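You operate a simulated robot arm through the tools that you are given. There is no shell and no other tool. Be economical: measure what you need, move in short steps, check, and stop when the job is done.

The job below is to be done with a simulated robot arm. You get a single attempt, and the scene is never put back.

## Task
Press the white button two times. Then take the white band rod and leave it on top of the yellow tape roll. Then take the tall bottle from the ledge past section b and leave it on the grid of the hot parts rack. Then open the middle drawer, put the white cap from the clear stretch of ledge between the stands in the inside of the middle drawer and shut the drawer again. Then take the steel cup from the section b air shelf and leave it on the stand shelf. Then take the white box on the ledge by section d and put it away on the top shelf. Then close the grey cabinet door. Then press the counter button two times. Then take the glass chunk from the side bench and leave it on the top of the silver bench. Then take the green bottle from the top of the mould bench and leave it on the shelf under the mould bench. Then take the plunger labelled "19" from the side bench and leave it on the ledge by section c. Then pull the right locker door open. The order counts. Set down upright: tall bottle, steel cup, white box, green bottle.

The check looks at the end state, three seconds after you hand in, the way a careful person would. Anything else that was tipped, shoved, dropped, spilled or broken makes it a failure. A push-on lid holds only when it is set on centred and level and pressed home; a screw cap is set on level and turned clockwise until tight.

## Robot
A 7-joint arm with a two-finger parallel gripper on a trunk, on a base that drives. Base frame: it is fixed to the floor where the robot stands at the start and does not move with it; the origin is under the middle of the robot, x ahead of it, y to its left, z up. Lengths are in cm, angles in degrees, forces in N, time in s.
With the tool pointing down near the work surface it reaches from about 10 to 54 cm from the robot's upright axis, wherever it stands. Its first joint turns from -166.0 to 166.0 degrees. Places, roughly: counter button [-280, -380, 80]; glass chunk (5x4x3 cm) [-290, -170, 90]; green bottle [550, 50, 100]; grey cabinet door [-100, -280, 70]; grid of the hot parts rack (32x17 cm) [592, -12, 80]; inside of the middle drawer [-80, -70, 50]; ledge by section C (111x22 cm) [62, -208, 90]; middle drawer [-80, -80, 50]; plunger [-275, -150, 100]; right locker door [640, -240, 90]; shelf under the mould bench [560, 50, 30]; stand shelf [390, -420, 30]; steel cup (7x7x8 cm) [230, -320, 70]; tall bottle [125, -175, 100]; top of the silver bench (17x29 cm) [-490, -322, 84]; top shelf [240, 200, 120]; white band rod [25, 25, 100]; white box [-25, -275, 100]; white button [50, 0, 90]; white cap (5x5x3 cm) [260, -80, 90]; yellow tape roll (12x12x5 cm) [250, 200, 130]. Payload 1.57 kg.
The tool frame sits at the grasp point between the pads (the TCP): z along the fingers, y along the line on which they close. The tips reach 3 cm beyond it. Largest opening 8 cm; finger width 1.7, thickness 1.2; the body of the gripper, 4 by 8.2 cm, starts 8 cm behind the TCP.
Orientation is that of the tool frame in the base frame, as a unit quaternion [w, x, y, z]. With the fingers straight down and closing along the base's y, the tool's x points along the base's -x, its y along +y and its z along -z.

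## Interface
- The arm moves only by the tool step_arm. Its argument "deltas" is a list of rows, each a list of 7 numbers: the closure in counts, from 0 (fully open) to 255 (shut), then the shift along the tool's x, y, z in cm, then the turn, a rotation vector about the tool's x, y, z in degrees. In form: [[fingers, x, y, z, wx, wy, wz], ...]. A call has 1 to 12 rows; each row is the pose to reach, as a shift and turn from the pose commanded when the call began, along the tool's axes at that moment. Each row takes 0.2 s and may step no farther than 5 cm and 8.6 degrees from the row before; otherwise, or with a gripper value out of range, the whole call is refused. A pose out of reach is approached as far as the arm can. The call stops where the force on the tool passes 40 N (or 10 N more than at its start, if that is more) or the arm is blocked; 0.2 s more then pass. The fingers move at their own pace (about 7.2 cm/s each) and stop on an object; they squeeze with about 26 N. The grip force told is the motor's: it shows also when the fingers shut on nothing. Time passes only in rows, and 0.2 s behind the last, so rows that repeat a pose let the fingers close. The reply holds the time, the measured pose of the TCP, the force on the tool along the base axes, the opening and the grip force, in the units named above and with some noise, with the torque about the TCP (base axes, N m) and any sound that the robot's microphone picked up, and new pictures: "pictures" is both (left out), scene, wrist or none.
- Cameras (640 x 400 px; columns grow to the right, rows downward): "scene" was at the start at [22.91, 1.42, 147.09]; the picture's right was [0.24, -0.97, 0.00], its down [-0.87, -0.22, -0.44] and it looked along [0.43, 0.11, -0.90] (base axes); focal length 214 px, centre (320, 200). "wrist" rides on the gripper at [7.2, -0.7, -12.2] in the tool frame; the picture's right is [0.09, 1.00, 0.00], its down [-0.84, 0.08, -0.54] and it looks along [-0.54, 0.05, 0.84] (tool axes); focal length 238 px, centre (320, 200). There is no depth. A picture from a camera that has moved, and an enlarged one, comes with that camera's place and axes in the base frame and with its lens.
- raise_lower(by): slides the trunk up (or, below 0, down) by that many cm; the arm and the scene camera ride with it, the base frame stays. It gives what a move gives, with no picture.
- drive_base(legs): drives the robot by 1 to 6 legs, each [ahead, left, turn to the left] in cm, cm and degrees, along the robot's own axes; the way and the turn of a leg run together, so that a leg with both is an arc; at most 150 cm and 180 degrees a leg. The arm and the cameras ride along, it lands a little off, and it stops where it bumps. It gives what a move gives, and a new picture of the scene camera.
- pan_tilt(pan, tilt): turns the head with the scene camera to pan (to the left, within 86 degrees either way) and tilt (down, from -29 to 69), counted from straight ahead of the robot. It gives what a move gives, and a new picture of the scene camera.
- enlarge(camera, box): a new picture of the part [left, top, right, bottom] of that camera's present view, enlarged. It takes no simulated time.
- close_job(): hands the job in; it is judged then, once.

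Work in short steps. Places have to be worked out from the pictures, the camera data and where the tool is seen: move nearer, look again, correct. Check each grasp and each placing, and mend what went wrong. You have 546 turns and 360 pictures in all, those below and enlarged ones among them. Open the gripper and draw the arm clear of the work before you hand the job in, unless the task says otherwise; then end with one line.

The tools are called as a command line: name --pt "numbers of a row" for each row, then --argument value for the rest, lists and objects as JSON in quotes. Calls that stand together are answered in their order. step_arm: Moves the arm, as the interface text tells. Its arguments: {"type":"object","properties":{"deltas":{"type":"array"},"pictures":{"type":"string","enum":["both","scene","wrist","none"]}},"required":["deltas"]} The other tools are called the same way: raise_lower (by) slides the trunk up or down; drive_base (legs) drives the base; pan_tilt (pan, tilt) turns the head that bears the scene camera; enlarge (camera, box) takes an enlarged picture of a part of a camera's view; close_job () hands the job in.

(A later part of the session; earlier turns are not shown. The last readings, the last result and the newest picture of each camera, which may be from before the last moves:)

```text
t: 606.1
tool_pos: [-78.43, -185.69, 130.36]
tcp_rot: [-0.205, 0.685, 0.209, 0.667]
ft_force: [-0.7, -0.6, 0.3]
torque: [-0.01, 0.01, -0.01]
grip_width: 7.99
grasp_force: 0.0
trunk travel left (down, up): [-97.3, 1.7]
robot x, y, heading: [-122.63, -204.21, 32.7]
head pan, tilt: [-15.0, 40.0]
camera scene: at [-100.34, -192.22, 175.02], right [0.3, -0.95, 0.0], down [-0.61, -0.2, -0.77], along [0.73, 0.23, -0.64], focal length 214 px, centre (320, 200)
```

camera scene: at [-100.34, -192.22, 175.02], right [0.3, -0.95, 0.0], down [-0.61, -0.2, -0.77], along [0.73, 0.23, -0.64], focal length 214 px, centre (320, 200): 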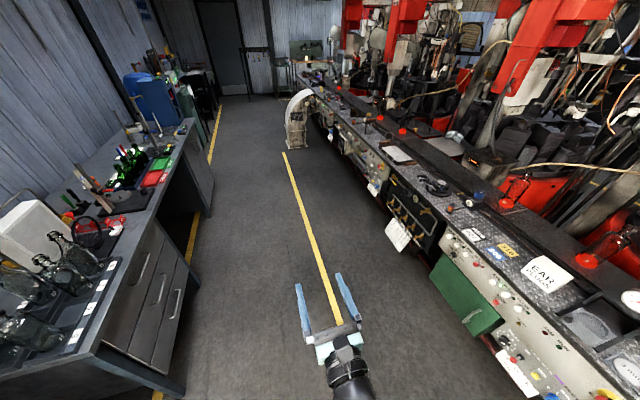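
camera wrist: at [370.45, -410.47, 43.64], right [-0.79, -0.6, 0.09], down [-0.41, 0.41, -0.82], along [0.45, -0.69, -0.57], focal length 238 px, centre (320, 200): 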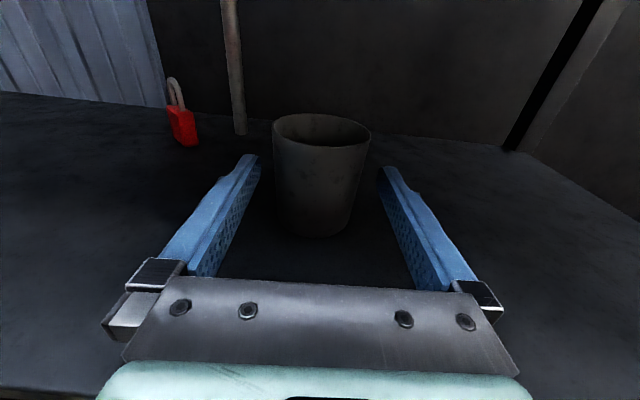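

The "EAR PLUGS" white box is at ≈(−31,−263). I go ahead 44 and turn right to face it.

pan_tilt --pan 0 --tilt 45

drive_base --legs '[[44, 0, 0], [0, 0, -89.5]]'

enlarge --camera "scene" --box '[220, 100, 440, 260]'

```text
t: 606.9
tool_pos: [-78.55, -185.58, 130.3]
tcp_rot: [-0.204, 0.686, 0.208, 0.667]
ft_force: [0.1, -0.9, -0.4]
torque: [-0.03, -0.03, 0.0]
grip_width: 8.02
grasp_force: 0.2
trunk travel left (down, up): [-97.3, 1.7]
robot x, y, heading: [-122.37, -204.18, 32.7]
head pan, tilt: [0.0, 45.0]
camera scene: at [-101.54, -190.39, 174.28], right [0.54, -0.84, 0.0], down [-0.59, -0.38, -0.71], along [0.6, 0.38, -0.71], focal length 214 px, centre (320, 200)
```

scene: 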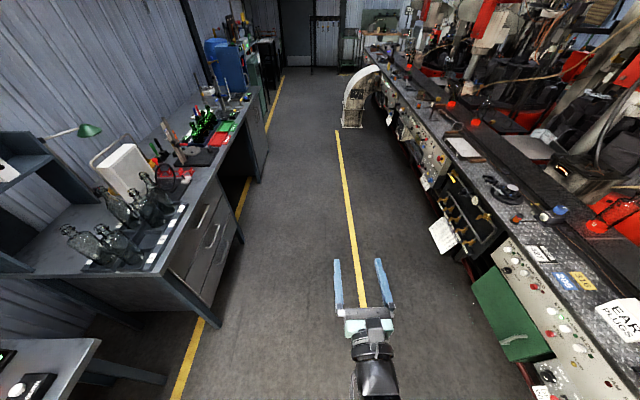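

```text
t: 613.3
tool_pos: [-66.7, -224.08, 130.33]
tcp_rot: [0.321, 0.636, -0.332, 0.619]
ft_force: [-0.2, 0.8, 0.4]
torque: [0.0, 0.0, -0.02]
grip_width: 8.01
grasp_force: 0.0
trunk travel left (down, up): [-97.3, 1.7]
robot x, y, heading: [-85.7, -180.35, -56.1]
head pan, tilt: [0.0, 45.0]
camera scene: at [-72.04, -201.31, 174.28], right [-0.83, -0.56, 0.0], down [-0.39, 0.59, -0.71], along [0.39, -0.59, -0.71], focal length 214 px, centre (320, 200)
```

scene: 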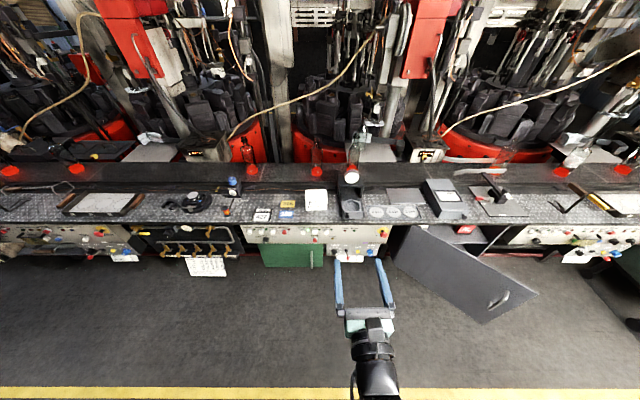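

```text
2.50 times, centred on (330, 180) of scene
camera zoom: at [-72.04, -201.31, 174.28], right [-0.83, -0.56, 0.0], down [-0.39, 0.59, -0.71], along [0.39, -0.59, -0.71], focal length 536 px, centre (295, 250)
```

zoom: 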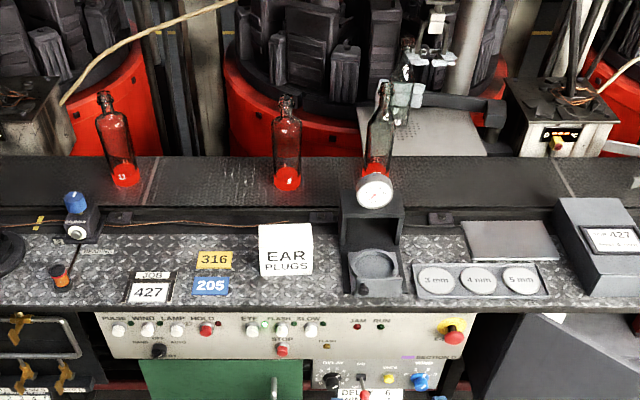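

The box is ~11 wide × 5 deep × 9 high: I'll grasp it top-down across its depth. I rotate the tool to point down with closing along the forward direction.

step_arm --pt "0 0 0 0 4.9 -4.9 -4.9" --pt "0 0 0 0 9.8 -9.8 -9.8" --pt "0 0 0 0 14.7 -14.7 -14.7" --pt "0 0 0 0 19.6 -19.6 -19.6" --pt "0 0 0 0 24.5 -24.5 -24.5" --pt "0 0 0 0 29.4 -29.4 -29.4" --pt "0 0 0 0 34.3 -34.3 -34.3" --pt "0 0 0 0 39.2 -39.2 -39.2" --pt "0 0 0 0 44.1 -44.1 -44.1" --pt "0 0 0 0 49 -49 -49" --pt "0 0 0 0 53.9 -53.9 -53.9" --pt "0 0 0 0 58.8 -58.8 -58.8" --pictures "none"

step_arm --pt "0 0 0 0 3.5 -3.5 -3.5" --pt "0 0 0 0 7 -7 -7" --pt "0 0 0 0 10.5 -10.5 -10.5" --pictures "none"

```text
t: 615.9
tool_pos: [-66.77, -224.14, 130.29]
tcp_rot: [0.046, 0.97, 0.211, 0.109]
ft_force: [0.4, 0.7, -0.3]
torque: [-0.06, 0.01, 0.0]
grip_width: 8.01
grasp_force: 0.1
trunk travel left (down, up): [-97.3, 1.7]
robot x, y, heading: [-86.03, -180.6, -56.3]
head pan, tilt: [0.0, 45.0]
```

```text
t: 616.7
tool_pos: [-66.75, -224.02, 130.37]
tcp_rot: [-0.014, 0.953, 0.303, -0.003]
ft_force: [0.5, 0.1, -0.7]
torque: [0.03, 0.01, 0.0]
grip_width: 8.01
grasp_force: 0.0
trunk travel left (down, up): [-97.3, 1.7]
robot x, y, heading: [-86.12, -180.14, -56.0]
head pan, tilt: [0.0, 45.0]
```

I level the tool, then drive forward 52 and left 9 to be over the box, and look.

step_arm --pt "0 0 0 0 -1.6 0 2" --pictures "none"

drive_base --legs '[[54, 9.2, 0]]'

step_arm --pt "0 0 0 4 0 0 0" --pt "0 0 0 8 0 0 0"

```text
t: 617.1
tool_pos: [-66.74, -224.02, 130.34]
tcp_rot: [0.0, 0.958, 0.286, 0.0]
ft_force: [-0.1, -0.1, 0.5]
torque: [0.03, -0.03, -0.05]
grip_width: 8.0
grasp_force: 0.1
trunk travel left (down, up): [-97.3, 1.7]
robot x, y, heading: [-86.11, -180.49, -56.1]
head pan, tilt: [0.0, 45.0]
```

```text
t: 620.2
tool_pos: [-29.44, -263.76, 130.49]
tcp_rot: [0.001, 0.96, 0.281, 0.001]
ft_force: [-0.4, -0.1, -0.4]
torque: [0.0, -0.02, 0.03]
grip_width: 7.99
grasp_force: 0.0
trunk travel left (down, up): [-97.3, 1.7]
robot x, y, heading: [-48.33, -220.24, -56.5]
head pan, tilt: [0.0, 45.0]
camera scene: at [-34.64, -240.99, 174.3], right [-0.83, -0.55, 0.0], down [-0.39, 0.59, -0.71], along [0.39, -0.59, -0.71], focal length 214 px, centre (320, 200)
```

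scene: 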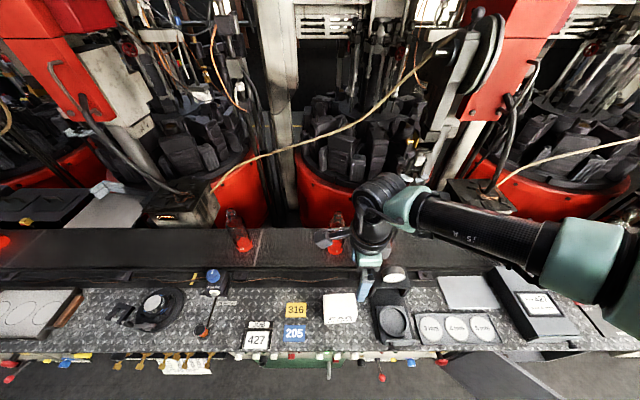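

```text
t: 620.8
tool_pos: [-29.47, -263.83, 122.26]
tcp_rot: [0.0, 0.959, 0.282, 0.0]
ft_force: [0.1, -0.3, 0.1]
torque: [0.02, 0.02, 0.02]
grip_width: 8.0
grasp_force: 0.0
trunk travel left (down, up): [-97.3, 1.7]
robot x, y, heading: [-48.66, -219.88, -56.3]
head pan, tilt: [0.0, 45.0]
camera scene: at [-34.55, -241.09, 174.28], right [-0.83, -0.55, 0.0], down [-0.39, 0.59, -0.71], along [0.39, -0.59, -0.71], focal length 214 px, centre (320, 200)
camera wrist: at [-23.72, -259.36, 134.49], right [0.62, -0.79, 0.0], down [-0.66, -0.52, 0.54], along [-0.43, -0.33, -0.84], focal length 238 px, centre (320, 200)
```

scene: 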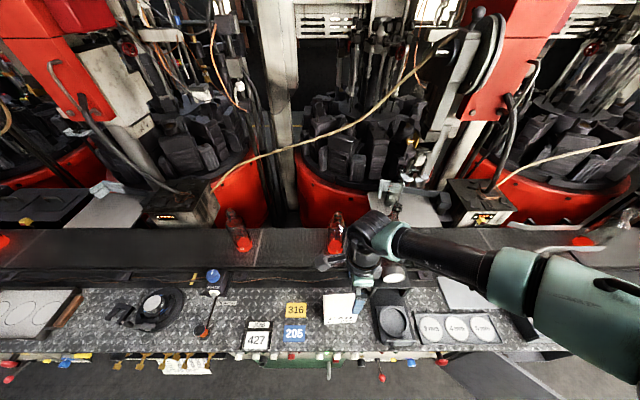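
wrist: 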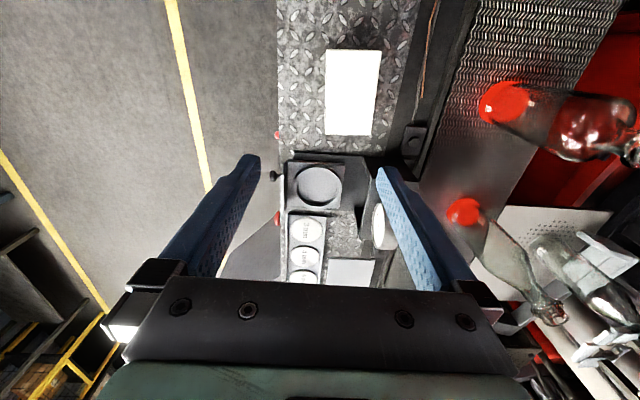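

I enlarge the wrist view to measure the box precisely.

enlarge --camera "wrist" --box '[270, 20, 430, 160]'

enlarge --camera "scene" --box '[280, 260, 420, 360]'

```text
2.86 times, centred on (350, 90) of wrist
camera zoom: at [-23.72, -259.36, 134.49], right [0.62, -0.79, 0.0], down [-0.66, -0.52, 0.54], along [-0.43, -0.33, -0.84], focal length 681 px, centre (234, 514)
```

zoom: 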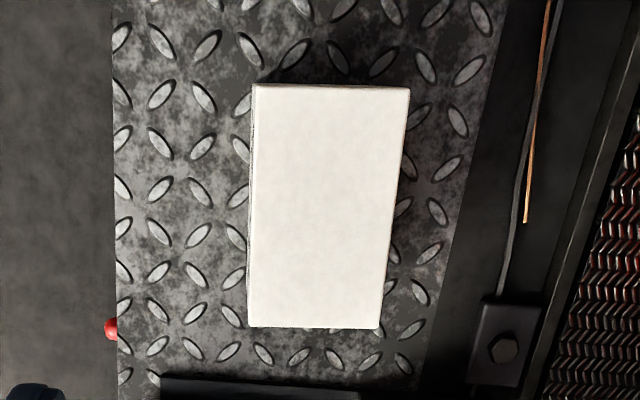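

```text
4.00 times, centred on (350, 310) of scene
camera zoom: at [-34.55, -241.09, 174.28], right [-0.83, -0.55, 0.0], down [-0.39, 0.59, -0.71], along [0.39, -0.59, -0.71], focal length 858 px, centre (200, -240)
```

zoom: 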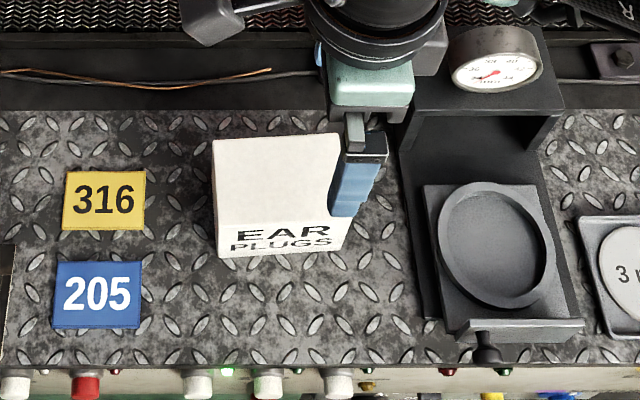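

Box measures ≈10.5×6.8×8, centre (−25.8,−266.3), yaw ≈4° off. I align and descend to just above it, then check.

step_arm --pt "0 0.9 2 0 0 0 -2" --pt "0 1.7 4.0 0 0 0 -4" --pt "0 1.7 4.0 4 0 0 -4" --pt "0 1.7 4.0 8 0 0 -4" --pt "0 1.7 4.0 12 0 0 -4" --pt "0 1.7 4.0 16 0 0 -4" --pt "0 1.7 4.0 19 0 0 -4" --pictures "wrist"

```text
t: 622.4
tool_pos: [-25.87, -266.16, 103.25]
tcp_rot: [0.0, 0.949, 0.316, -0.001]
ft_force: [0.3, -0.1, 0.2]
torque: [-0.02, 0.04, -0.01]
grip_width: 8.01
grasp_force: 0.1
trunk travel left (down, up): [-97.3, 1.7]
robot x, y, heading: [-48.41, -219.8, -56.2]
head pan, tilt: [0.0, 45.0]
camera wrist: at [-20.49, -261.34, 115.54], right [0.67, -0.74, 0.0], down [-0.62, -0.56, 0.54], along [-0.4, -0.36, -0.84], focal length 238 px, centre (320, 200)
```

wrist: 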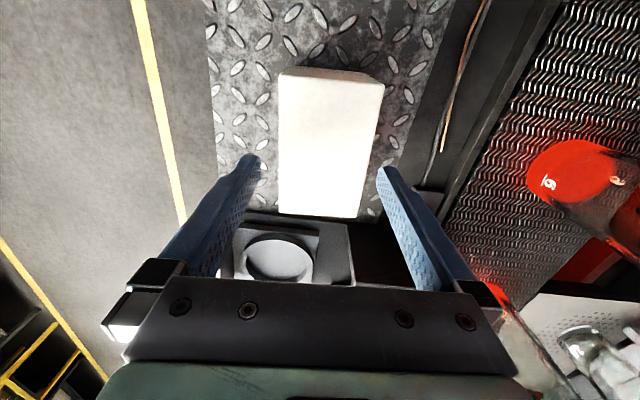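

Aligned. Descend 8 cm and grip.

step_arm --pt "0 0 0.2 3 0 0 0" --pt "0 0 0.2 6 0 0 0" --pt "0 0 0.2 8 0 0 0" --pt "150 0 0.2 8 0 0 0" --pt "255 0 0.2 8 0 0 0" --pt "255 0 0.2 8 0 0 0" --pt "255 0 0.2 8 0 0 0" --pictures "none"

step_arm --pt "255 0 0 -3 0 0 0" --pt "255 0 0 -7 0 0 0" --pt "255 0 0 -11 0 0 0" --pt "255 0 0 -15 0 0 0" --pt "255 0 0 -19 0 0 0" --pt "255 0 0 -23 0 0 0" --pt "255 0 0 -27 0 0 0" --pt "255 0 0 -31 0 0 0" --pt "255 0 0 -35 0 0 0" --pictures "wrist"

```text
t: 624.0
tool_pos: [-25.97, -265.85, 97.52]
tcp_rot: [0.0, 0.949, 0.316, 0.001]
ft_force: [-0.7, 0.2, 1.3]
torque: [0.01, -0.04, 0.01]
grip_width: 6.95
grasp_force: 25.7
out of reach, approached as far as the arm can: row 2, 3, 4, 5, 6, 7
trunk travel left (down, up): [-97.3, 1.7]
robot x, y, heading: [-48.41, -220.03, -56.5]
head pan, tilt: [0.0, 45.0]
```

```text
t: 626.0
tool_pos: [-26.25, -265.85, 132.72]
tcp_rot: [0.0, 0.949, 0.315, 0.0]
ft_force: [0.7, 0.2, -1.6]
torque: [-0.02, 0.01, 0.0]
grip_width: 6.97
grasp_force: 25.9
trunk travel left (down, up): [-97.3, 1.7]
robot x, y, heading: [-48.79, -219.96, -56.4]
head pan, tilt: [0.0, 45.0]
camera wrist: at [-20.88, -260.96, 144.8], right [0.67, -0.74, 0.0], down [-0.62, -0.56, 0.54], along [-0.4, -0.36, -0.84], focal length 238 px, centre (320, 200)
```

wrist: 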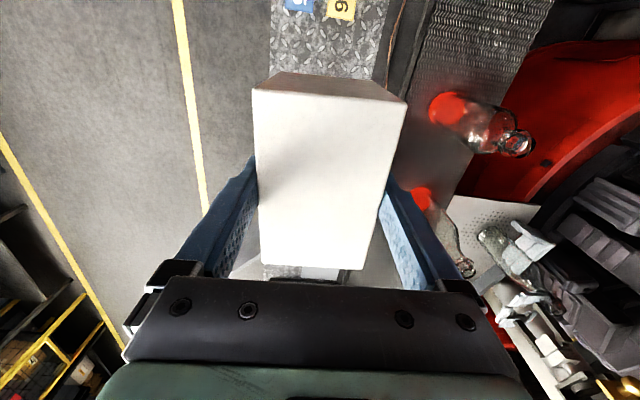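

Box gripped (6.95 cm) and lifted. I back off, rotate the gripper to its standard yaw, and drive up the aisle toward the shelf.

drive_base --legs '[[-50, 0, 0]]'

step_arm --pt "255 0 0 0 0 0 -8.2" --pt "255 0 0 0 0 0 -16.4" --pt "255 0 0 0 0 0 -24.6" --pt "255 0 0 0 0 0 -32.8" --pt "255 0 0 0 0 0 -41" --pt "255 0 0 0 0 0 -49.2" --pt "255 0 0 0 0 0 -57.4" --pt "255 0 0 0 0 0 -65.6" --pt "255 0 0 0 0 0 -73.8" --pt "255 0 0 0 0 0 -82" --pt "255 0 0 0 0 0 -87" --pictures "none"

drive_base --legs '[[0, 0, 89.5], [125, 5, 0], [125, 5, 0], [125, 5, 0], [115, 0, 0], [0, 0, 90]]'

```text
t: 629.0
tool_pos: [-53.7, -224.36, 132.49]
tcp_rot: [0.0, 0.949, 0.315, 0.001]
ft_force: [-0.2, 0.5, -1.4]
torque: [0.03, 0.0, 0.01]
grip_width: 6.98
grasp_force: 26.0
trunk travel left (down, up): [-97.3, 1.7]
robot x, y, heading: [-76.15, -178.54, -56.4]
head pan, tilt: [0.0, 45.0]
camera scene: at [-62.14, -199.55, 174.27], right [-0.83, -0.55, 0.0], down [-0.39, 0.59, -0.71], along [0.39, -0.59, -0.71], focal length 214 px, centre (320, 200)
```

scene: 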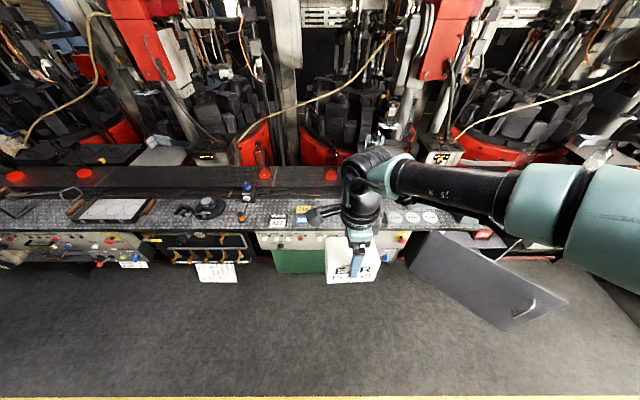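

```text
t: 631.4
tool_pos: [-53.83, -224.45, 132.52]
tcp_rot: [0.0, 0.47, 0.883, 0.001]
ft_force: [-0.4, 0.1, -1.4]
torque: [0.01, 0.0, 0.0]
grip_width: 6.98
grasp_force: 25.8
trunk travel left (down, up): [-97.3, 1.7]
robot x, y, heading: [-76.32, -178.36, -56.7]
head pan, tilt: [0.0, 45.0]
```

```text
t: 662.5
tool_pos: [308.23, 142.19, 132.52]
tcp_rot: [0.0, 0.873, -0.488, 0.0]
ft_force: [-0.1, 0.4, -0.4]
torque: [0.0, 0.03, -0.02]
grip_width: 6.96
grasp_force: 26.2
trunk travel left (down, up): [-97.3, 1.7]
robot x, y, heading: [328.69, 95.73, 121.1]
head pan, tilt: [0.0, 45.0]
camera scene: at [315.48, 116.89, 174.28], right [0.85, 0.52, 0.0], down [0.37, -0.6, -0.71], along [-0.37, 0.6, -0.71], focal length 214 px, centre (320, 200)
```

scene: 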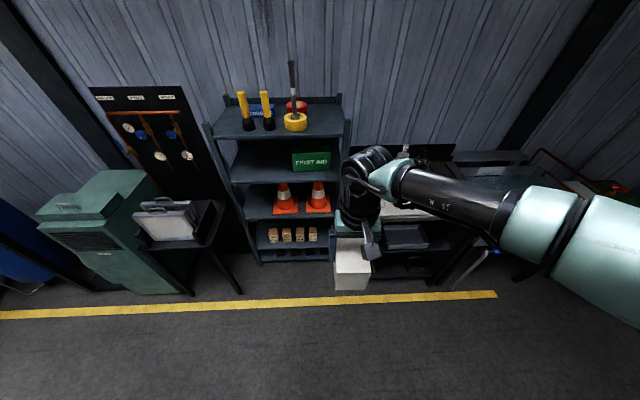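

I raise the box 6 cm, straighten, and approach 55 cm.

step_arm --pt "255 0 0 -3 0 0 0" --pt "255 0 0 -6 0 0 0" --pictures "none"

drive_base --legs '[[0, 0, 2], [56, 0, 0]]'

enlarge --camera "scene" --box '[160, 160, 480, 360]'

```text
t: 663.1
tool_pos: [308.38, 142.04, 138.62]
tcp_rot: [0.001, 0.873, -0.488, 0.0]
ft_force: [-0.6, -0.6, -0.9]
torque: [-0.01, -0.02, -0.01]
grip_width: 6.95
grasp_force: 26.3
trunk travel left (down, up): [-97.3, 1.7]
robot x, y, heading: [328.88, 95.72, 121.6]
head pan, tilt: [0.0, 45.0]
```

```text
t: 666.7
tool_pos: [275.89, 188.35, 138.55]
tcp_rot: [0.0, 0.881, -0.472, -0.001]
ft_force: [-0.6, 0.2, -0.5]
torque: [-0.02, 0.02, 0.02]
grip_width: 6.95
grasp_force: 25.9
trunk travel left (down, up): [-97.3, 1.7]
robot x, y, heading: [297.89, 142.21, 123.5]
head pan, tilt: [0.0, 45.0]
camera scene: at [283.88, 163.27, 174.3], right [0.84, 0.55, 0.0], down [0.39, -0.59, -0.71], along [-0.39, 0.59, -0.71], focal length 214 px, centre (320, 200)
```

scene: 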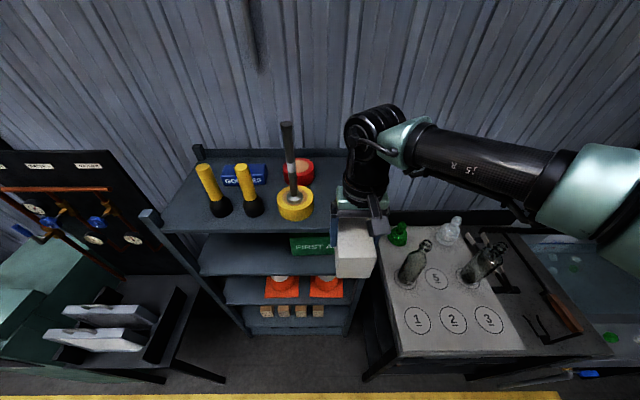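

```text
2.00 times, centred on (320, 260) of scene
camera zoom: at [283.88, 163.27, 174.3], right [0.84, 0.55, 0.0], down [0.39, -0.59, -0.71], along [-0.39, 0.59, -0.71], focal length 429 px, centre (320, 80)
```

zoom: 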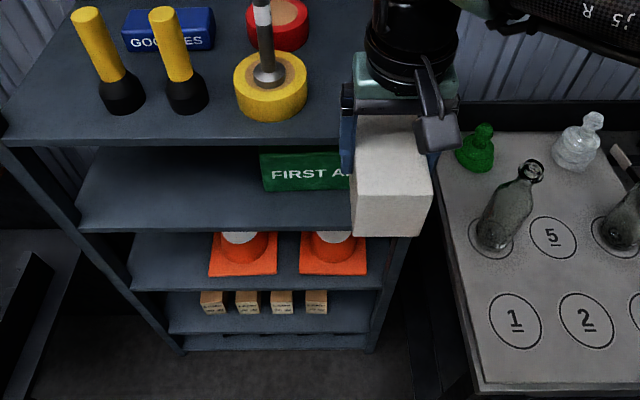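

On course: box will sit right of the roll, clear of the post. I go forward 26 cm.

drive_base --legs '[[26, 0, 0]]'

step_arm --pt "255 0 0 2 0 0 0"

```text
t: 668.5
tool_pos: [261.57, 209.97, 138.57]
tcp_rot: [0.0, 0.881, -0.473, -0.002]
ft_force: [0.2, 0.3, -2.0]
torque: [0.04, 0.0, -0.04]
grip_width: 6.95
grasp_force: 26.4
trunk travel left (down, up): [-97.3, 1.7]
robot x, y, heading: [283.51, 163.96, 123.1]
head pan, tilt: [0.0, 45.0]
camera scene: at [269.68, 184.88, 174.31], right [0.84, 0.55, 0.0], down [0.39, -0.59, -0.71], along [-0.39, 0.59, -0.71], focal length 214 px, centre (320, 200)
```

scene: 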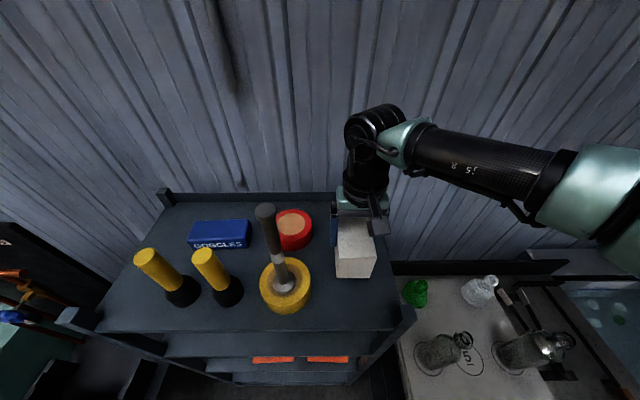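

```text
t: 668.9
tool_pos: [261.67, 210.0, 136.55]
tcp_rot: [0.001, 0.882, -0.472, -0.001]
ft_force: [0.0, 0.0, -0.7]
torque: [0.0, 0.01, -0.01]
grip_width: 6.97
grasp_force: 26.6
trunk travel left (down, up): [-97.3, 1.7]
robot x, y, heading: [283.49, 164.09, 123.2]
head pan, tilt: [0.0, 45.0]
camera scene: at [269.65, 184.95, 174.29], right [0.84, 0.55, 0.0], down [0.39, -0.59, -0.71], along [-0.39, 0.59, -0.71], focal length 214 px, centre (320, 200)
camera wrist: at [266.13, 204.32, 148.73], right [-0.78, -0.63, 0.0], down [-0.53, 0.65, 0.54], along [-0.34, 0.42, -0.84], focal length 238 px, centre (320, 200)
```

scene: 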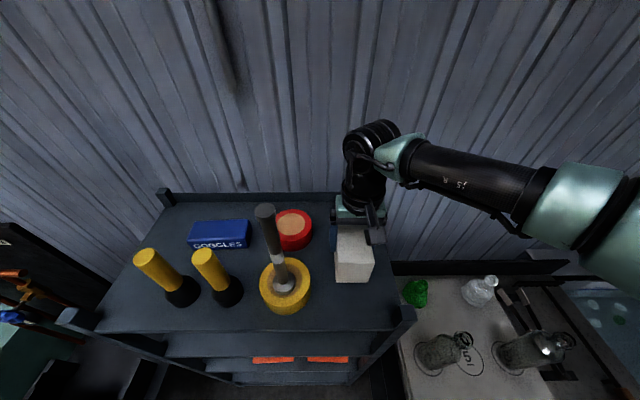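
wrist: 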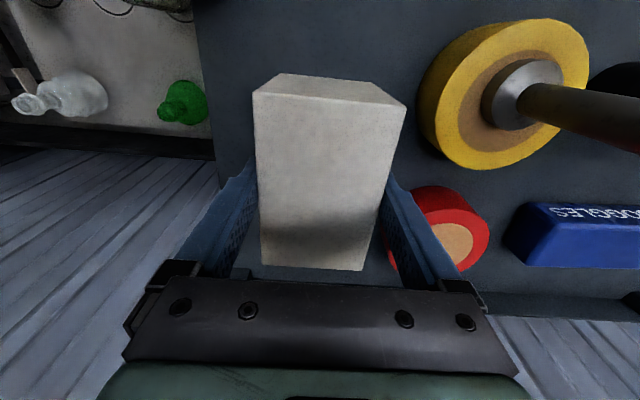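

Good clearance all around. I lower to contact.

step_arm --pt "255 0 0 2 0 0 0" --pt "255 0 0 4 0 0 0" --pt "255 0 0 5 0 0 0" --pt "255 0 0 5.5 0 0 0" --pictures "none"

step_arm --pt "255 0 0 0.4 0 0 0" --pt "255 0 0 0.8 0 0 0" --pt "255 0 0 1.2 0 0 0" --pictures "none"

```text
t: 669.9
tool_pos: [261.66, 209.98, 131.37]
tcp_rot: [-0.002, 0.881, -0.473, -0.004]
ft_force: [1.9, -0.9, 22.5]
torque: [0.13, -0.03, 0.0]
grip_width: 7.0
grasp_force: 26.0
trunk travel left (down, up): [-97.3, 1.7]
robot x, y, heading: [283.43, 164.11, 123.1]
head pan, tilt: [0.0, 45.0]
```

```text
t: 670.7
tool_pos: [261.61, 209.92, 129.99]
tcp_rot: [0.0, 0.881, -0.473, -0.002]
ft_force: [1.1, 1.1, 24.0]
torque: [0.15, -0.17, -0.05]
grip_width: 6.99
grasp_force: 25.9
trunk travel left (down, up): [-97.3, 1.7]
robot x, y, heading: [283.47, 164.12, 123.2]
head pan, tilt: [0.0, 45.0]
```

Contact; box sits on the shelf. Release and lift.

step_arm --pt "255 0 0 -0.3 0 0 0" --pt "120 0 0 -0.3 0 0 0" --pt "0 0 0 -0.3 0 0 0" --pt "0 0 0 -0.3 0 0 0" --pt "0 0 0 -4 0 0 0" --pt "0 0 0 -8 0 0 0" --pt "0 0 0 -12 0 0 0" --pt "0 0 0 -16 0 0 0"

```text
t: 672.5
tool_pos: [261.66, 209.98, 145.88]
tcp_rot: [0.0, 0.881, -0.472, 0.0]
ft_force: [0.7, -0.2, 0.1]
torque: [0.0, -0.01, -0.01]
grip_width: 7.97
grasp_force: 0.1
trunk travel left (down, up): [-97.3, 1.7]
robot x, y, heading: [283.31, 164.07, 123.2]
head pan, tilt: [0.0, 45.0]
camera scene: at [269.62, 184.94, 174.29], right [0.84, 0.55, 0.0], down [0.39, -0.59, -0.71], along [-0.39, 0.59, -0.71], focal length 214 px, centre (320, 200)
camera wrist: at [266.19, 204.46, 158.09], right [-0.78, -0.63, 0.0], down [-0.53, 0.65, 0.54], along [-0.34, 0.42, -0.84], focal length 238 px, centre (320, 200)
```

scene: 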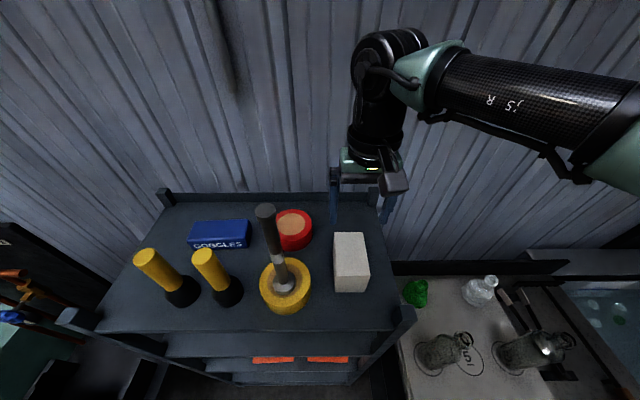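
wrist: 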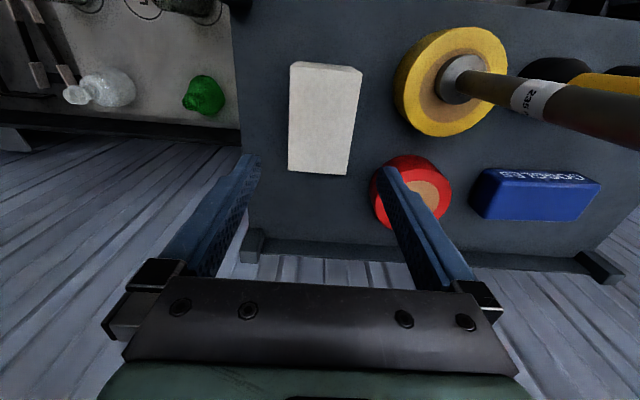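

White box stands on the top shelf. Next, the grey cabinet door. I back off and drive down the aisle to it.

drive_base --legs '[[-82, 0, 0], [0, 0, 90], [130, 2, 0], [130, 0, 0], [130, 0, 0], [130, 0, 0]]'

pan_tilt --pan 20 --tilt 35

```text
t: 705.4
tool_pos: [-148.88, -222.61, 145.85]
tcp_rot: [0.001, 0.955, 0.297, 0.0]
ft_force: [0.6, -0.2, 0.3]
torque: [0.0, 0.0, 0.0]
grip_width: 7.99
grasp_force: 0.2
trunk travel left (down, up): [-97.3, 1.7]
robot x, y, heading: [-103.03, -199.95, -145.8]
head pan, tilt: [0.0, 45.0]
camera scene: at [-123.95, -214.12, 174.29], right [-0.56, 0.83, 0.0], down [0.58, 0.4, -0.71], along [-0.58, -0.4, -0.71], focal length 214 px, centre (320, 200)
```

scene: 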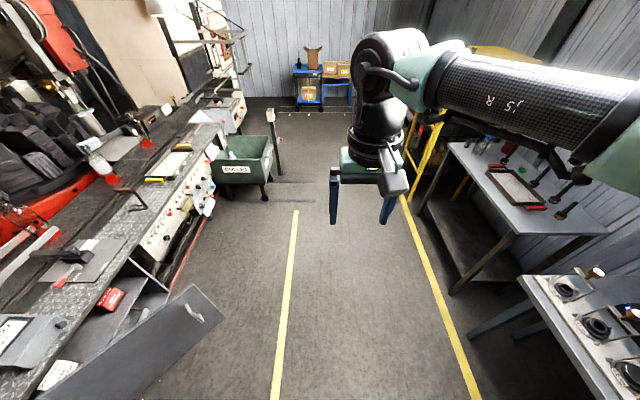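

```text
t: 706.2
tool_pos: [-148.82, -222.6, 145.8]
tcp_rot: [0.001, 0.955, 0.296, 0.0]
ft_force: [0.1, 0.5, 0.3]
torque: [0.01, 0.02, 0.05]
grip_width: 7.99
grasp_force: 0.0
trunk travel left (down, up): [-97.3, 1.7]
robot x, y, heading: [-102.76, -200.0, -145.7]
head pan, tilt: [20.0, 35.0]
camera scene: at [-122.42, -216.71, 175.76], right [-0.81, 0.58, 0.0], down [0.34, 0.47, -0.82], along [-0.48, -0.66, -0.57], focal length 214 px, centre (320, 200)
```

scene: 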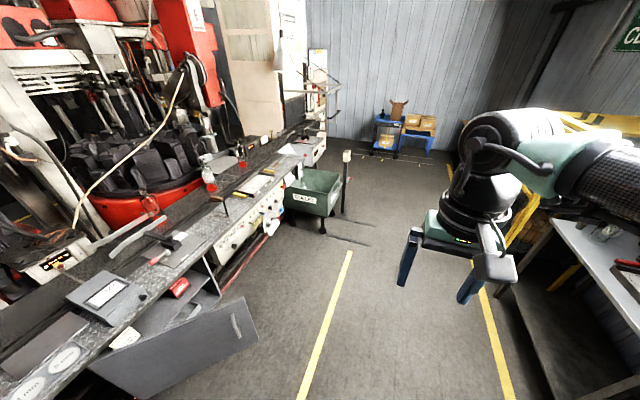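

Door geometry is clear: hinge at (−75,−288), free edge ≈(−126,−281), z 30–83, open ≈40°. I drive 62 forward, and tilt the closed gripper forward for pushing.

drive_base --legs '[[60, 0, 0], [0, 0, 89]]'

step_arm --pt "255 3 0 0 0 -8.2 0" --pt "255 6 0 0 0 -16.4 0" --pt "255 8 0 0 0 -24.6 0" --pt "255 9 0 0 0 -32.8 0" --pt "255 9 0 0 0 -41 0" --pt "255 9 0 0 0 -49.2 0" --pt "255 9 0 0 0 -57.4 0" --pt "255 9 0 0 0 -65.6 0" --pt "255 9 0 0 0 -73.8 0" --pt "255 9 0 0 0 -82 0" --pt "255 9 0 0 0 -90 0" --pictures "scene"

```text
t: 713.4
tool_pos: [-130.85, -279.56, 145.83]
tcp_rot: [0.0, 0.476, 0.88, 0.001]
ft_force: [-0.3, -0.1, -0.6]
torque: [-0.01, -0.03, -0.01]
grip_width: 8.01
grasp_force: 0.0
trunk travel left (down, up): [-97.3, 1.7]
robot x, y, heading: [-152.5, -233.78, -56.9]
head pan, tilt: [20.0, 35.0]
camera scene: at [-136.38, -253.11, 175.77], right [-0.6, -0.8, 0.0], down [-0.46, 0.34, -0.82], along [0.66, -0.49, -0.57], focal length 214 px, centre (320, 200)
```

scene: 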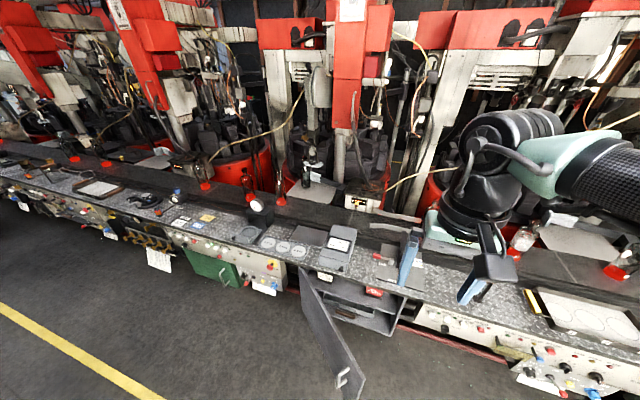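

```text
t: 715.8
tool_pos: [-135.64, -273.94, 144.11]
tcp_rot: [0.624, 0.334, 0.622, -0.335]
ft_force: [-0.2, -0.2, 0.1]
torque: [0.0, 0.02, 0.02]
grip_width: 0.02
grasp_force: 21.5
out of reach, approached as far as the arm can: row 5, 6, 7, 8, 9, 10, 11
trunk travel left (down, up): [-97.3, 1.7]
robot x, y, heading: [-152.97, -233.47, -56.9]
head pan, tilt: [20.0, 35.0]
camera scene: at [-136.41, -253.14, 175.77], right [-0.6, -0.8, 0.0], down [-0.46, 0.34, -0.82], along [0.66, -0.49, -0.57], focal length 214 px, centre (320, 200)
```

scene: 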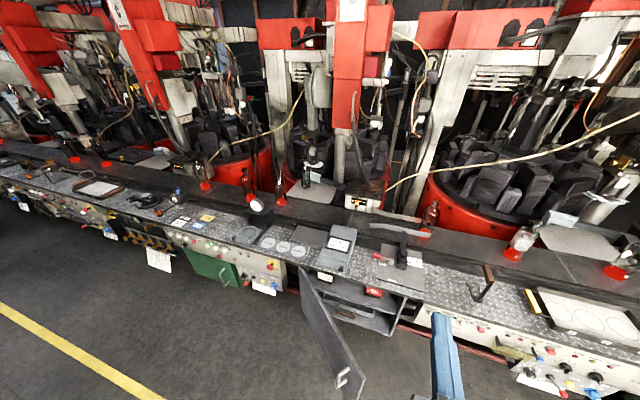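

Tool is horizontal. I shift left 10 and back 6, then lower to z≈54.

drive_base --legs '[[-8, 10, 0]]'

raise_lower --by -40

raise_lower --by -40

raise_lower --by -10

pan_tilt --pan 0 --tilt 25

```text
t: 717.1
tool_pos: [-131.8, -262.13, 144.08]
tcp_rot: [0.624, 0.335, 0.622, -0.334]
ft_force: [0.1, 0.2, 0.6]
torque: [0.04, 0.02, 0.04]
grip_width: 0.0
grasp_force: 21.1
trunk travel left (down, up): [-97.3, 1.7]
robot x, y, heading: [-148.63, -221.43, -56.7]
head pan, tilt: [20.0, 35.0]
camera scene: at [-132.51, -241.22, 175.75], right [-0.6, -0.8, 0.0], down [-0.46, 0.35, -0.82], along [0.66, -0.49, -0.57], focal length 214 px, centre (320, 200)
```

scene: 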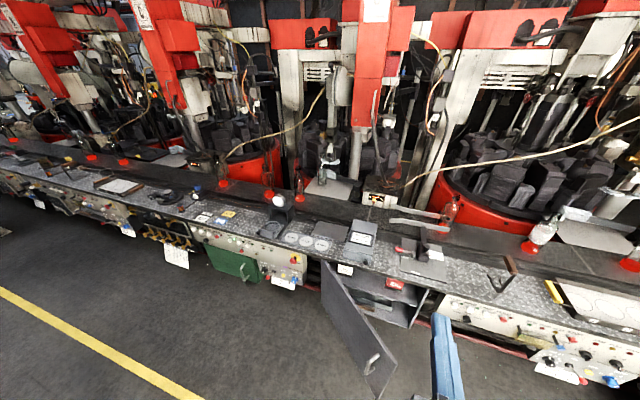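

```text
t: 720.9
tool_pos: [-131.75, -261.76, 104.01]
tcp_rot: [0.624, 0.336, 0.621, -0.334]
ft_force: [0.2, 0.5, 0.3]
torque: [-0.02, -0.02, -0.04]
grip_width: 0.02
grasp_force: 20.7
trunk travel left (down, up): [-57.3, 41.7]
robot x, y, heading: [-148.61, -221.52, -56.8]
head pan, tilt: [20.0, 35.0]
```

```text
t: 724.7
tool_pos: [-131.8, -261.99, 64.15]
tcp_rot: [0.624, 0.335, 0.622, -0.334]
ft_force: [0.8, -0.3, -0.6]
torque: [-0.06, 0.03, -0.01]
grip_width: 0.0
grasp_force: 21.6
trunk travel left (down, up): [-17.3, 81.7]
robot x, y, heading: [-148.9, -221.69, -57.0]
head pan, tilt: [20.0, 35.0]
```

```text
t: 726.1
tool_pos: [-131.75, -261.92, 54.07]
tcp_rot: [0.624, 0.335, 0.622, -0.334]
ft_force: [0.9, -0.2, 0.1]
torque: [-0.02, 0.0, -0.02]
grip_width: 0.0
grasp_force: 21.9
trunk travel left (down, up): [-7.3, 91.7]
robot x, y, heading: [-148.68, -221.28, -56.9]
head pan, tilt: [20.0, 35.0]
```

```text
t: 726.9
tool_pos: [-131.61, -261.79, 54.11]
tcp_rot: [0.624, 0.334, 0.623, -0.333]
ft_force: [0.8, 0.7, -0.3]
torque: [-0.04, 0.0, -0.01]
grip_width: 0.0
grasp_force: 21.8
trunk travel left (down, up): [-7.3, 91.7]
robot x, y, heading: [-148.3, -221.47, -56.9]
head pan, tilt: [0.0, 25.0]
camera scene: at [-134.43, -243.46, 87.34], right [-0.84, -0.55, 0.0], down [-0.23, 0.35, -0.91], along [0.5, -0.76, -0.42], focal length 214 px, centre (320, 200)
```

scene: 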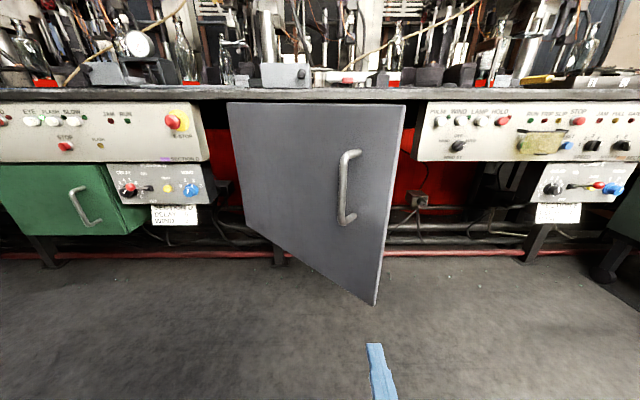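

The tip will push the door just below its handle. I drive forward 42.

drive_base --legs '[[42, 0, 0]]'

```text
t: 729.5
tool_pos: [-109.03, -296.84, 54.09]
tcp_rot: [0.624, 0.336, 0.622, -0.335]
ft_force: [0.2, -0.1, -0.1]
torque: [0.01, -0.02, -0.01]
grip_width: 0.03
grasp_force: 21.5
trunk travel left (down, up): [-7.3, 91.7]
robot x, y, heading: [-126.37, -256.44, -56.9]
head pan, tilt: [0.0, 25.0]
camera scene: at [-111.75, -278.33, 87.34], right [-0.84, -0.55, 0.0], down [-0.23, 0.35, -0.91], along [0.49, -0.76, -0.42], focal length 214 px, centre (320, 200)
```

scene: 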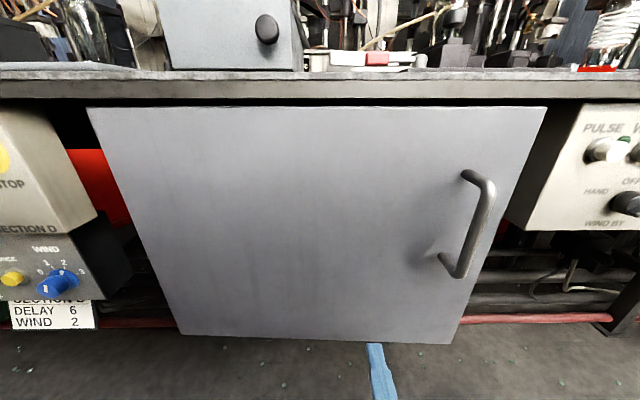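

Door almost closed; keep pushing in small steps.

drive_base --legs '[[4, 0, 0]]'

drive_base --legs '[[4, 0, 0]]'

```text
t: 730.4
tool_pos: [-106.96, -300.11, 54.09]
tcp_rot: [0.625, 0.335, 0.622, -0.333]
ft_force: [0.8, 0.6, -0.1]
torque: [-0.03, 0.01, 0.03]
grip_width: 0.0
grasp_force: 21.6
trunk travel left (down, up): [-7.3, 91.7]
robot x, y, heading: [-123.9, -259.76, -56.6]
head pan, tilt: [0.0, 25.0]
camera scene: at [-109.59, -281.66, 87.34], right [-0.84, -0.55, 0.0], down [-0.23, 0.35, -0.91], along [0.49, -0.76, -0.42], focal length 214 px, centre (320, 200)
```

scene: 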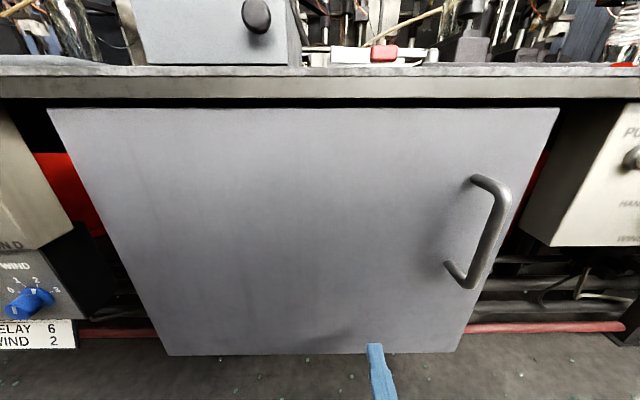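

```text
t: 731.2
tool_pos: [-104.67, -303.44, 54.04]
tcp_rot: [0.624, 0.334, 0.623, -0.333]
ft_force: [0.6, -0.1, -0.1]
torque: [0.0, 0.02, 0.0]
grip_width: 0.01
grasp_force: 21.1
trunk travel left (down, up): [-7.3, 91.7]
robot x, y, heading: [-121.69, -262.94, -56.6]
head pan, tilt: [0.0, 25.0]
camera scene: at [-107.41, -285.0, 87.34], right [-0.84, -0.55, 0.0], down [-0.23, 0.35, -0.91], along [0.49, -0.76, -0.42], focal length 214 px, centre (320, 200)
```

scene: 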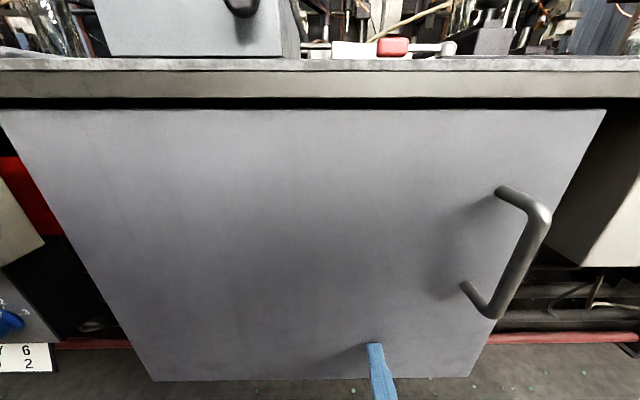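

drive_base --legs '[[3, 0, 0]]'

drive_base --legs '[[3, 0, 0]]'

```text
t: 732.0
tool_pos: [-104.6, -303.71, 54.02]
tcp_rot: [0.623, 0.335, 0.623, -0.333]
ft_force: [-2.8, 3.9, 1.0]
torque: [-0.05, -0.04, 0.03]
grip_width: 0.01
grasp_force: 21.0
trunk travel left (down, up): [-7.3, 91.7]
robot x, y, heading: [-121.31, -263.67, -57.0]
head pan, tilt: [0.0, 25.0]
stopped in leg 1: the force on the tool passed its limit at 140 N (the readings are from after the stop); the commanded pose is now the measured one
camera scene: at [-107.14, -285.42, 87.35], right [-0.84, -0.55, 0.0], down [-0.23, 0.35, -0.91], along [0.49, -0.76, -0.42], focal length 214 px, centre (320, 200)
```

scene: 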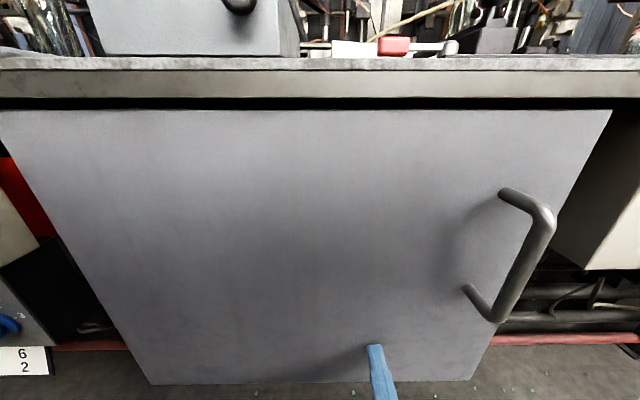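

```text
t: 732.7
tool_pos: [-104.56, -303.69, 54.12]
tcp_rot: [0.622, 0.336, 0.624, -0.333]
ft_force: [-2.8, 4.1, 1.4]
torque: [-0.09, -0.03, 0.05]
grip_width: 0.0
grasp_force: 20.9
trunk travel left (down, up): [-7.3, 91.7]
robot x, y, heading: [-121.35, -263.23, -56.9]
head pan, tilt: [0.0, 25.0]
stopped in leg 1: the force on the tool passed its limit at 94 N (the readings are from after the stop); the commanded pose is now the measured one
camera scene: at [-107.07, -285.54, 87.35], right [-0.84, -0.54, 0.0], down [-0.23, 0.35, -0.91], along [0.49, -0.76, -0.42], focal length 214 px, centre (320, 200)
```

scene: 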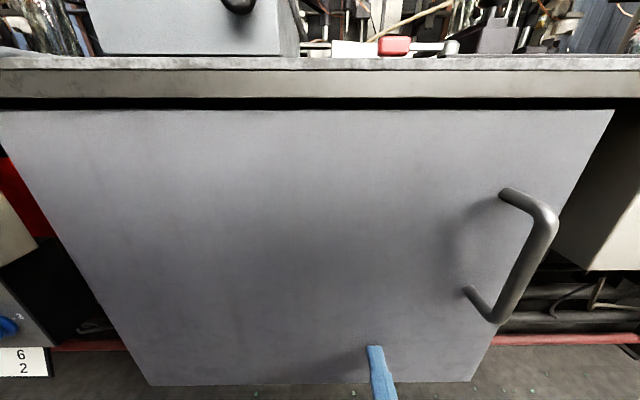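

The door hit its stop — closed. I back off, verify, raise the trunk, and return the tool to pointing down.

drive_base --legs '[[-75, 0, 0]]'

raise_lower --by 40

raise_lower --by 30

step_arm --pt "255 0 0 0 0 8.2 0" --pt "255 0 0 0 0 16.4 0" --pt "255 0 0 0 0 24.6 0" --pt "255 0 0 0 0 32.8 0" --pt "255 0 0 0 0 41 0" --pt "255 0 0 0 0 49.2 0" --pt "255 0 0 0 0 57.4 0" --pt "255 0 0 0 0 65.6 0" --pt "255 0 0 0 0 73.8 0" --pt "255 0 0 0 0 82 0" --pt "255 0 0 0 0 90 0" --pictures "none"

```text
t: 736.7
tool_pos: [-145.57, -240.58, 54.08]
tcp_rot: [0.622, 0.335, 0.625, -0.332]
ft_force: [0.2, 0.3, 0.3]
torque: [0.03, -0.01, -0.02]
grip_width: 0.01
grasp_force: 21.8
trunk travel left (down, up): [-7.3, 91.7]
robot x, y, heading: [-162.61, -200.43, -56.8]
head pan, tilt: [0.0, 25.0]
camera scene: at [-148.16, -222.4, 87.34], right [-0.84, -0.55, 0.0], down [-0.23, 0.35, -0.91], along [0.5, -0.76, -0.42], focal length 214 px, centre (320, 200)
```

scene: 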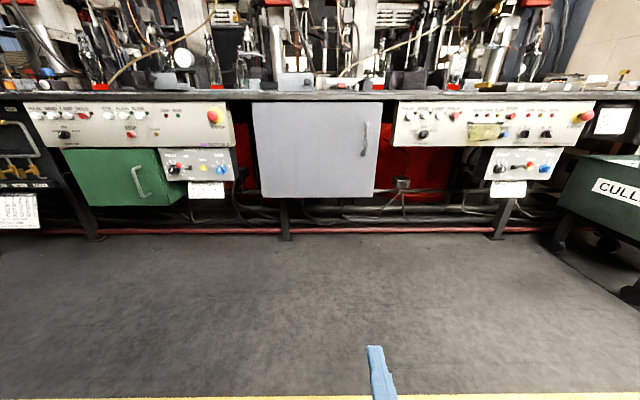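

```text
t: 740.6
tool_pos: [-145.52, -240.5, 94.13]
tcp_rot: [0.623, 0.334, 0.625, -0.332]
ft_force: [0.6, 0.7, -0.2]
torque: [0.01, 0.03, -0.01]
grip_width: 0.0
grasp_force: 21.3
trunk travel left (down, up): [-47.3, 51.7]
robot x, y, heading: [-162.49, -199.96, -56.8]
head pan, tilt: [0.0, 25.0]
```

```text
t: 743.6
tool_pos: [-145.6, -240.51, 124.1]
tcp_rot: [0.622, 0.335, 0.625, -0.332]
ft_force: [-0.1, -0.6, 0.0]
torque: [0.01, 0.03, 0.0]
grip_width: 0.0
grasp_force: 21.5
trunk travel left (down, up): [-77.3, 21.7]
robot x, y, heading: [-162.51, -200.75, -56.8]
head pan, tilt: [0.0, 25.0]
```

```text
t: 746.0
tool_pos: [-145.55, -240.44, 124.1]
tcp_rot: [-0.002, 0.472, 0.882, 0.003]
ft_force: [-0.8, 0.2, -0.5]
torque: [0.0, 0.01, 0.03]
grip_width: 0.0
grasp_force: 21.3
out of reach, approached as far as the arm can: row 1, 2, 3, 4, 5
trunk travel left (down, up): [-77.3, 21.7]
robot x, y, heading: [-162.2, -200.17, -56.8]
head pan, tilt: [0.0, 25.0]
```

Door is closed flush. I turn toward the counter button at (−280,−380).

drive_base --legs '[[0, 0, -66]]'

enlarge --camera "scene" --box '[220, 100, 420, 240]'

```text
t: 749.3
tool_pos: [-192.3, -231.98, 124.05]
tcp_rot: [0.0, 0.877, 0.481, 0.003]
ft_force: [0.2, -0.4, -0.2]
torque: [-0.01, 0.03, 0.0]
grip_width: 0.01
grasp_force: 20.9
trunk travel left (down, up): [-77.3, 21.7]
robot x, y, heading: [-162.26, -200.83, -122.8]
head pan, tilt: [0.0, 25.0]
camera scene: at [-176.8, -222.46, 157.34], right [-0.84, 0.54, 0.0], down [0.23, 0.35, -0.91], along [-0.49, -0.76, -0.42], focal length 214 px, centre (320, 200)
```

scene: 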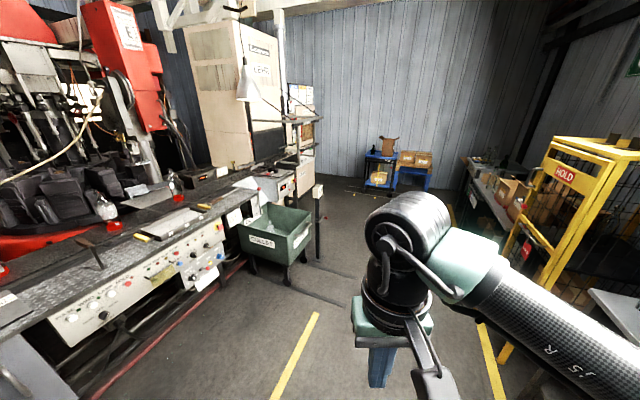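

```text
2.86 times, centred on (320, 170) of scene
camera zoom: at [-176.8, -222.46, 157.34], right [-0.84, 0.54, 0.0], down [0.23, 0.35, -0.91], along [-0.49, -0.76, -0.42], focal length 613 px, centre (320, 286)
```

zoom: 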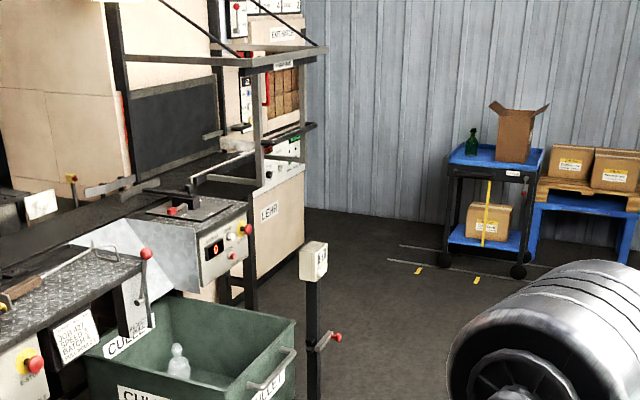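

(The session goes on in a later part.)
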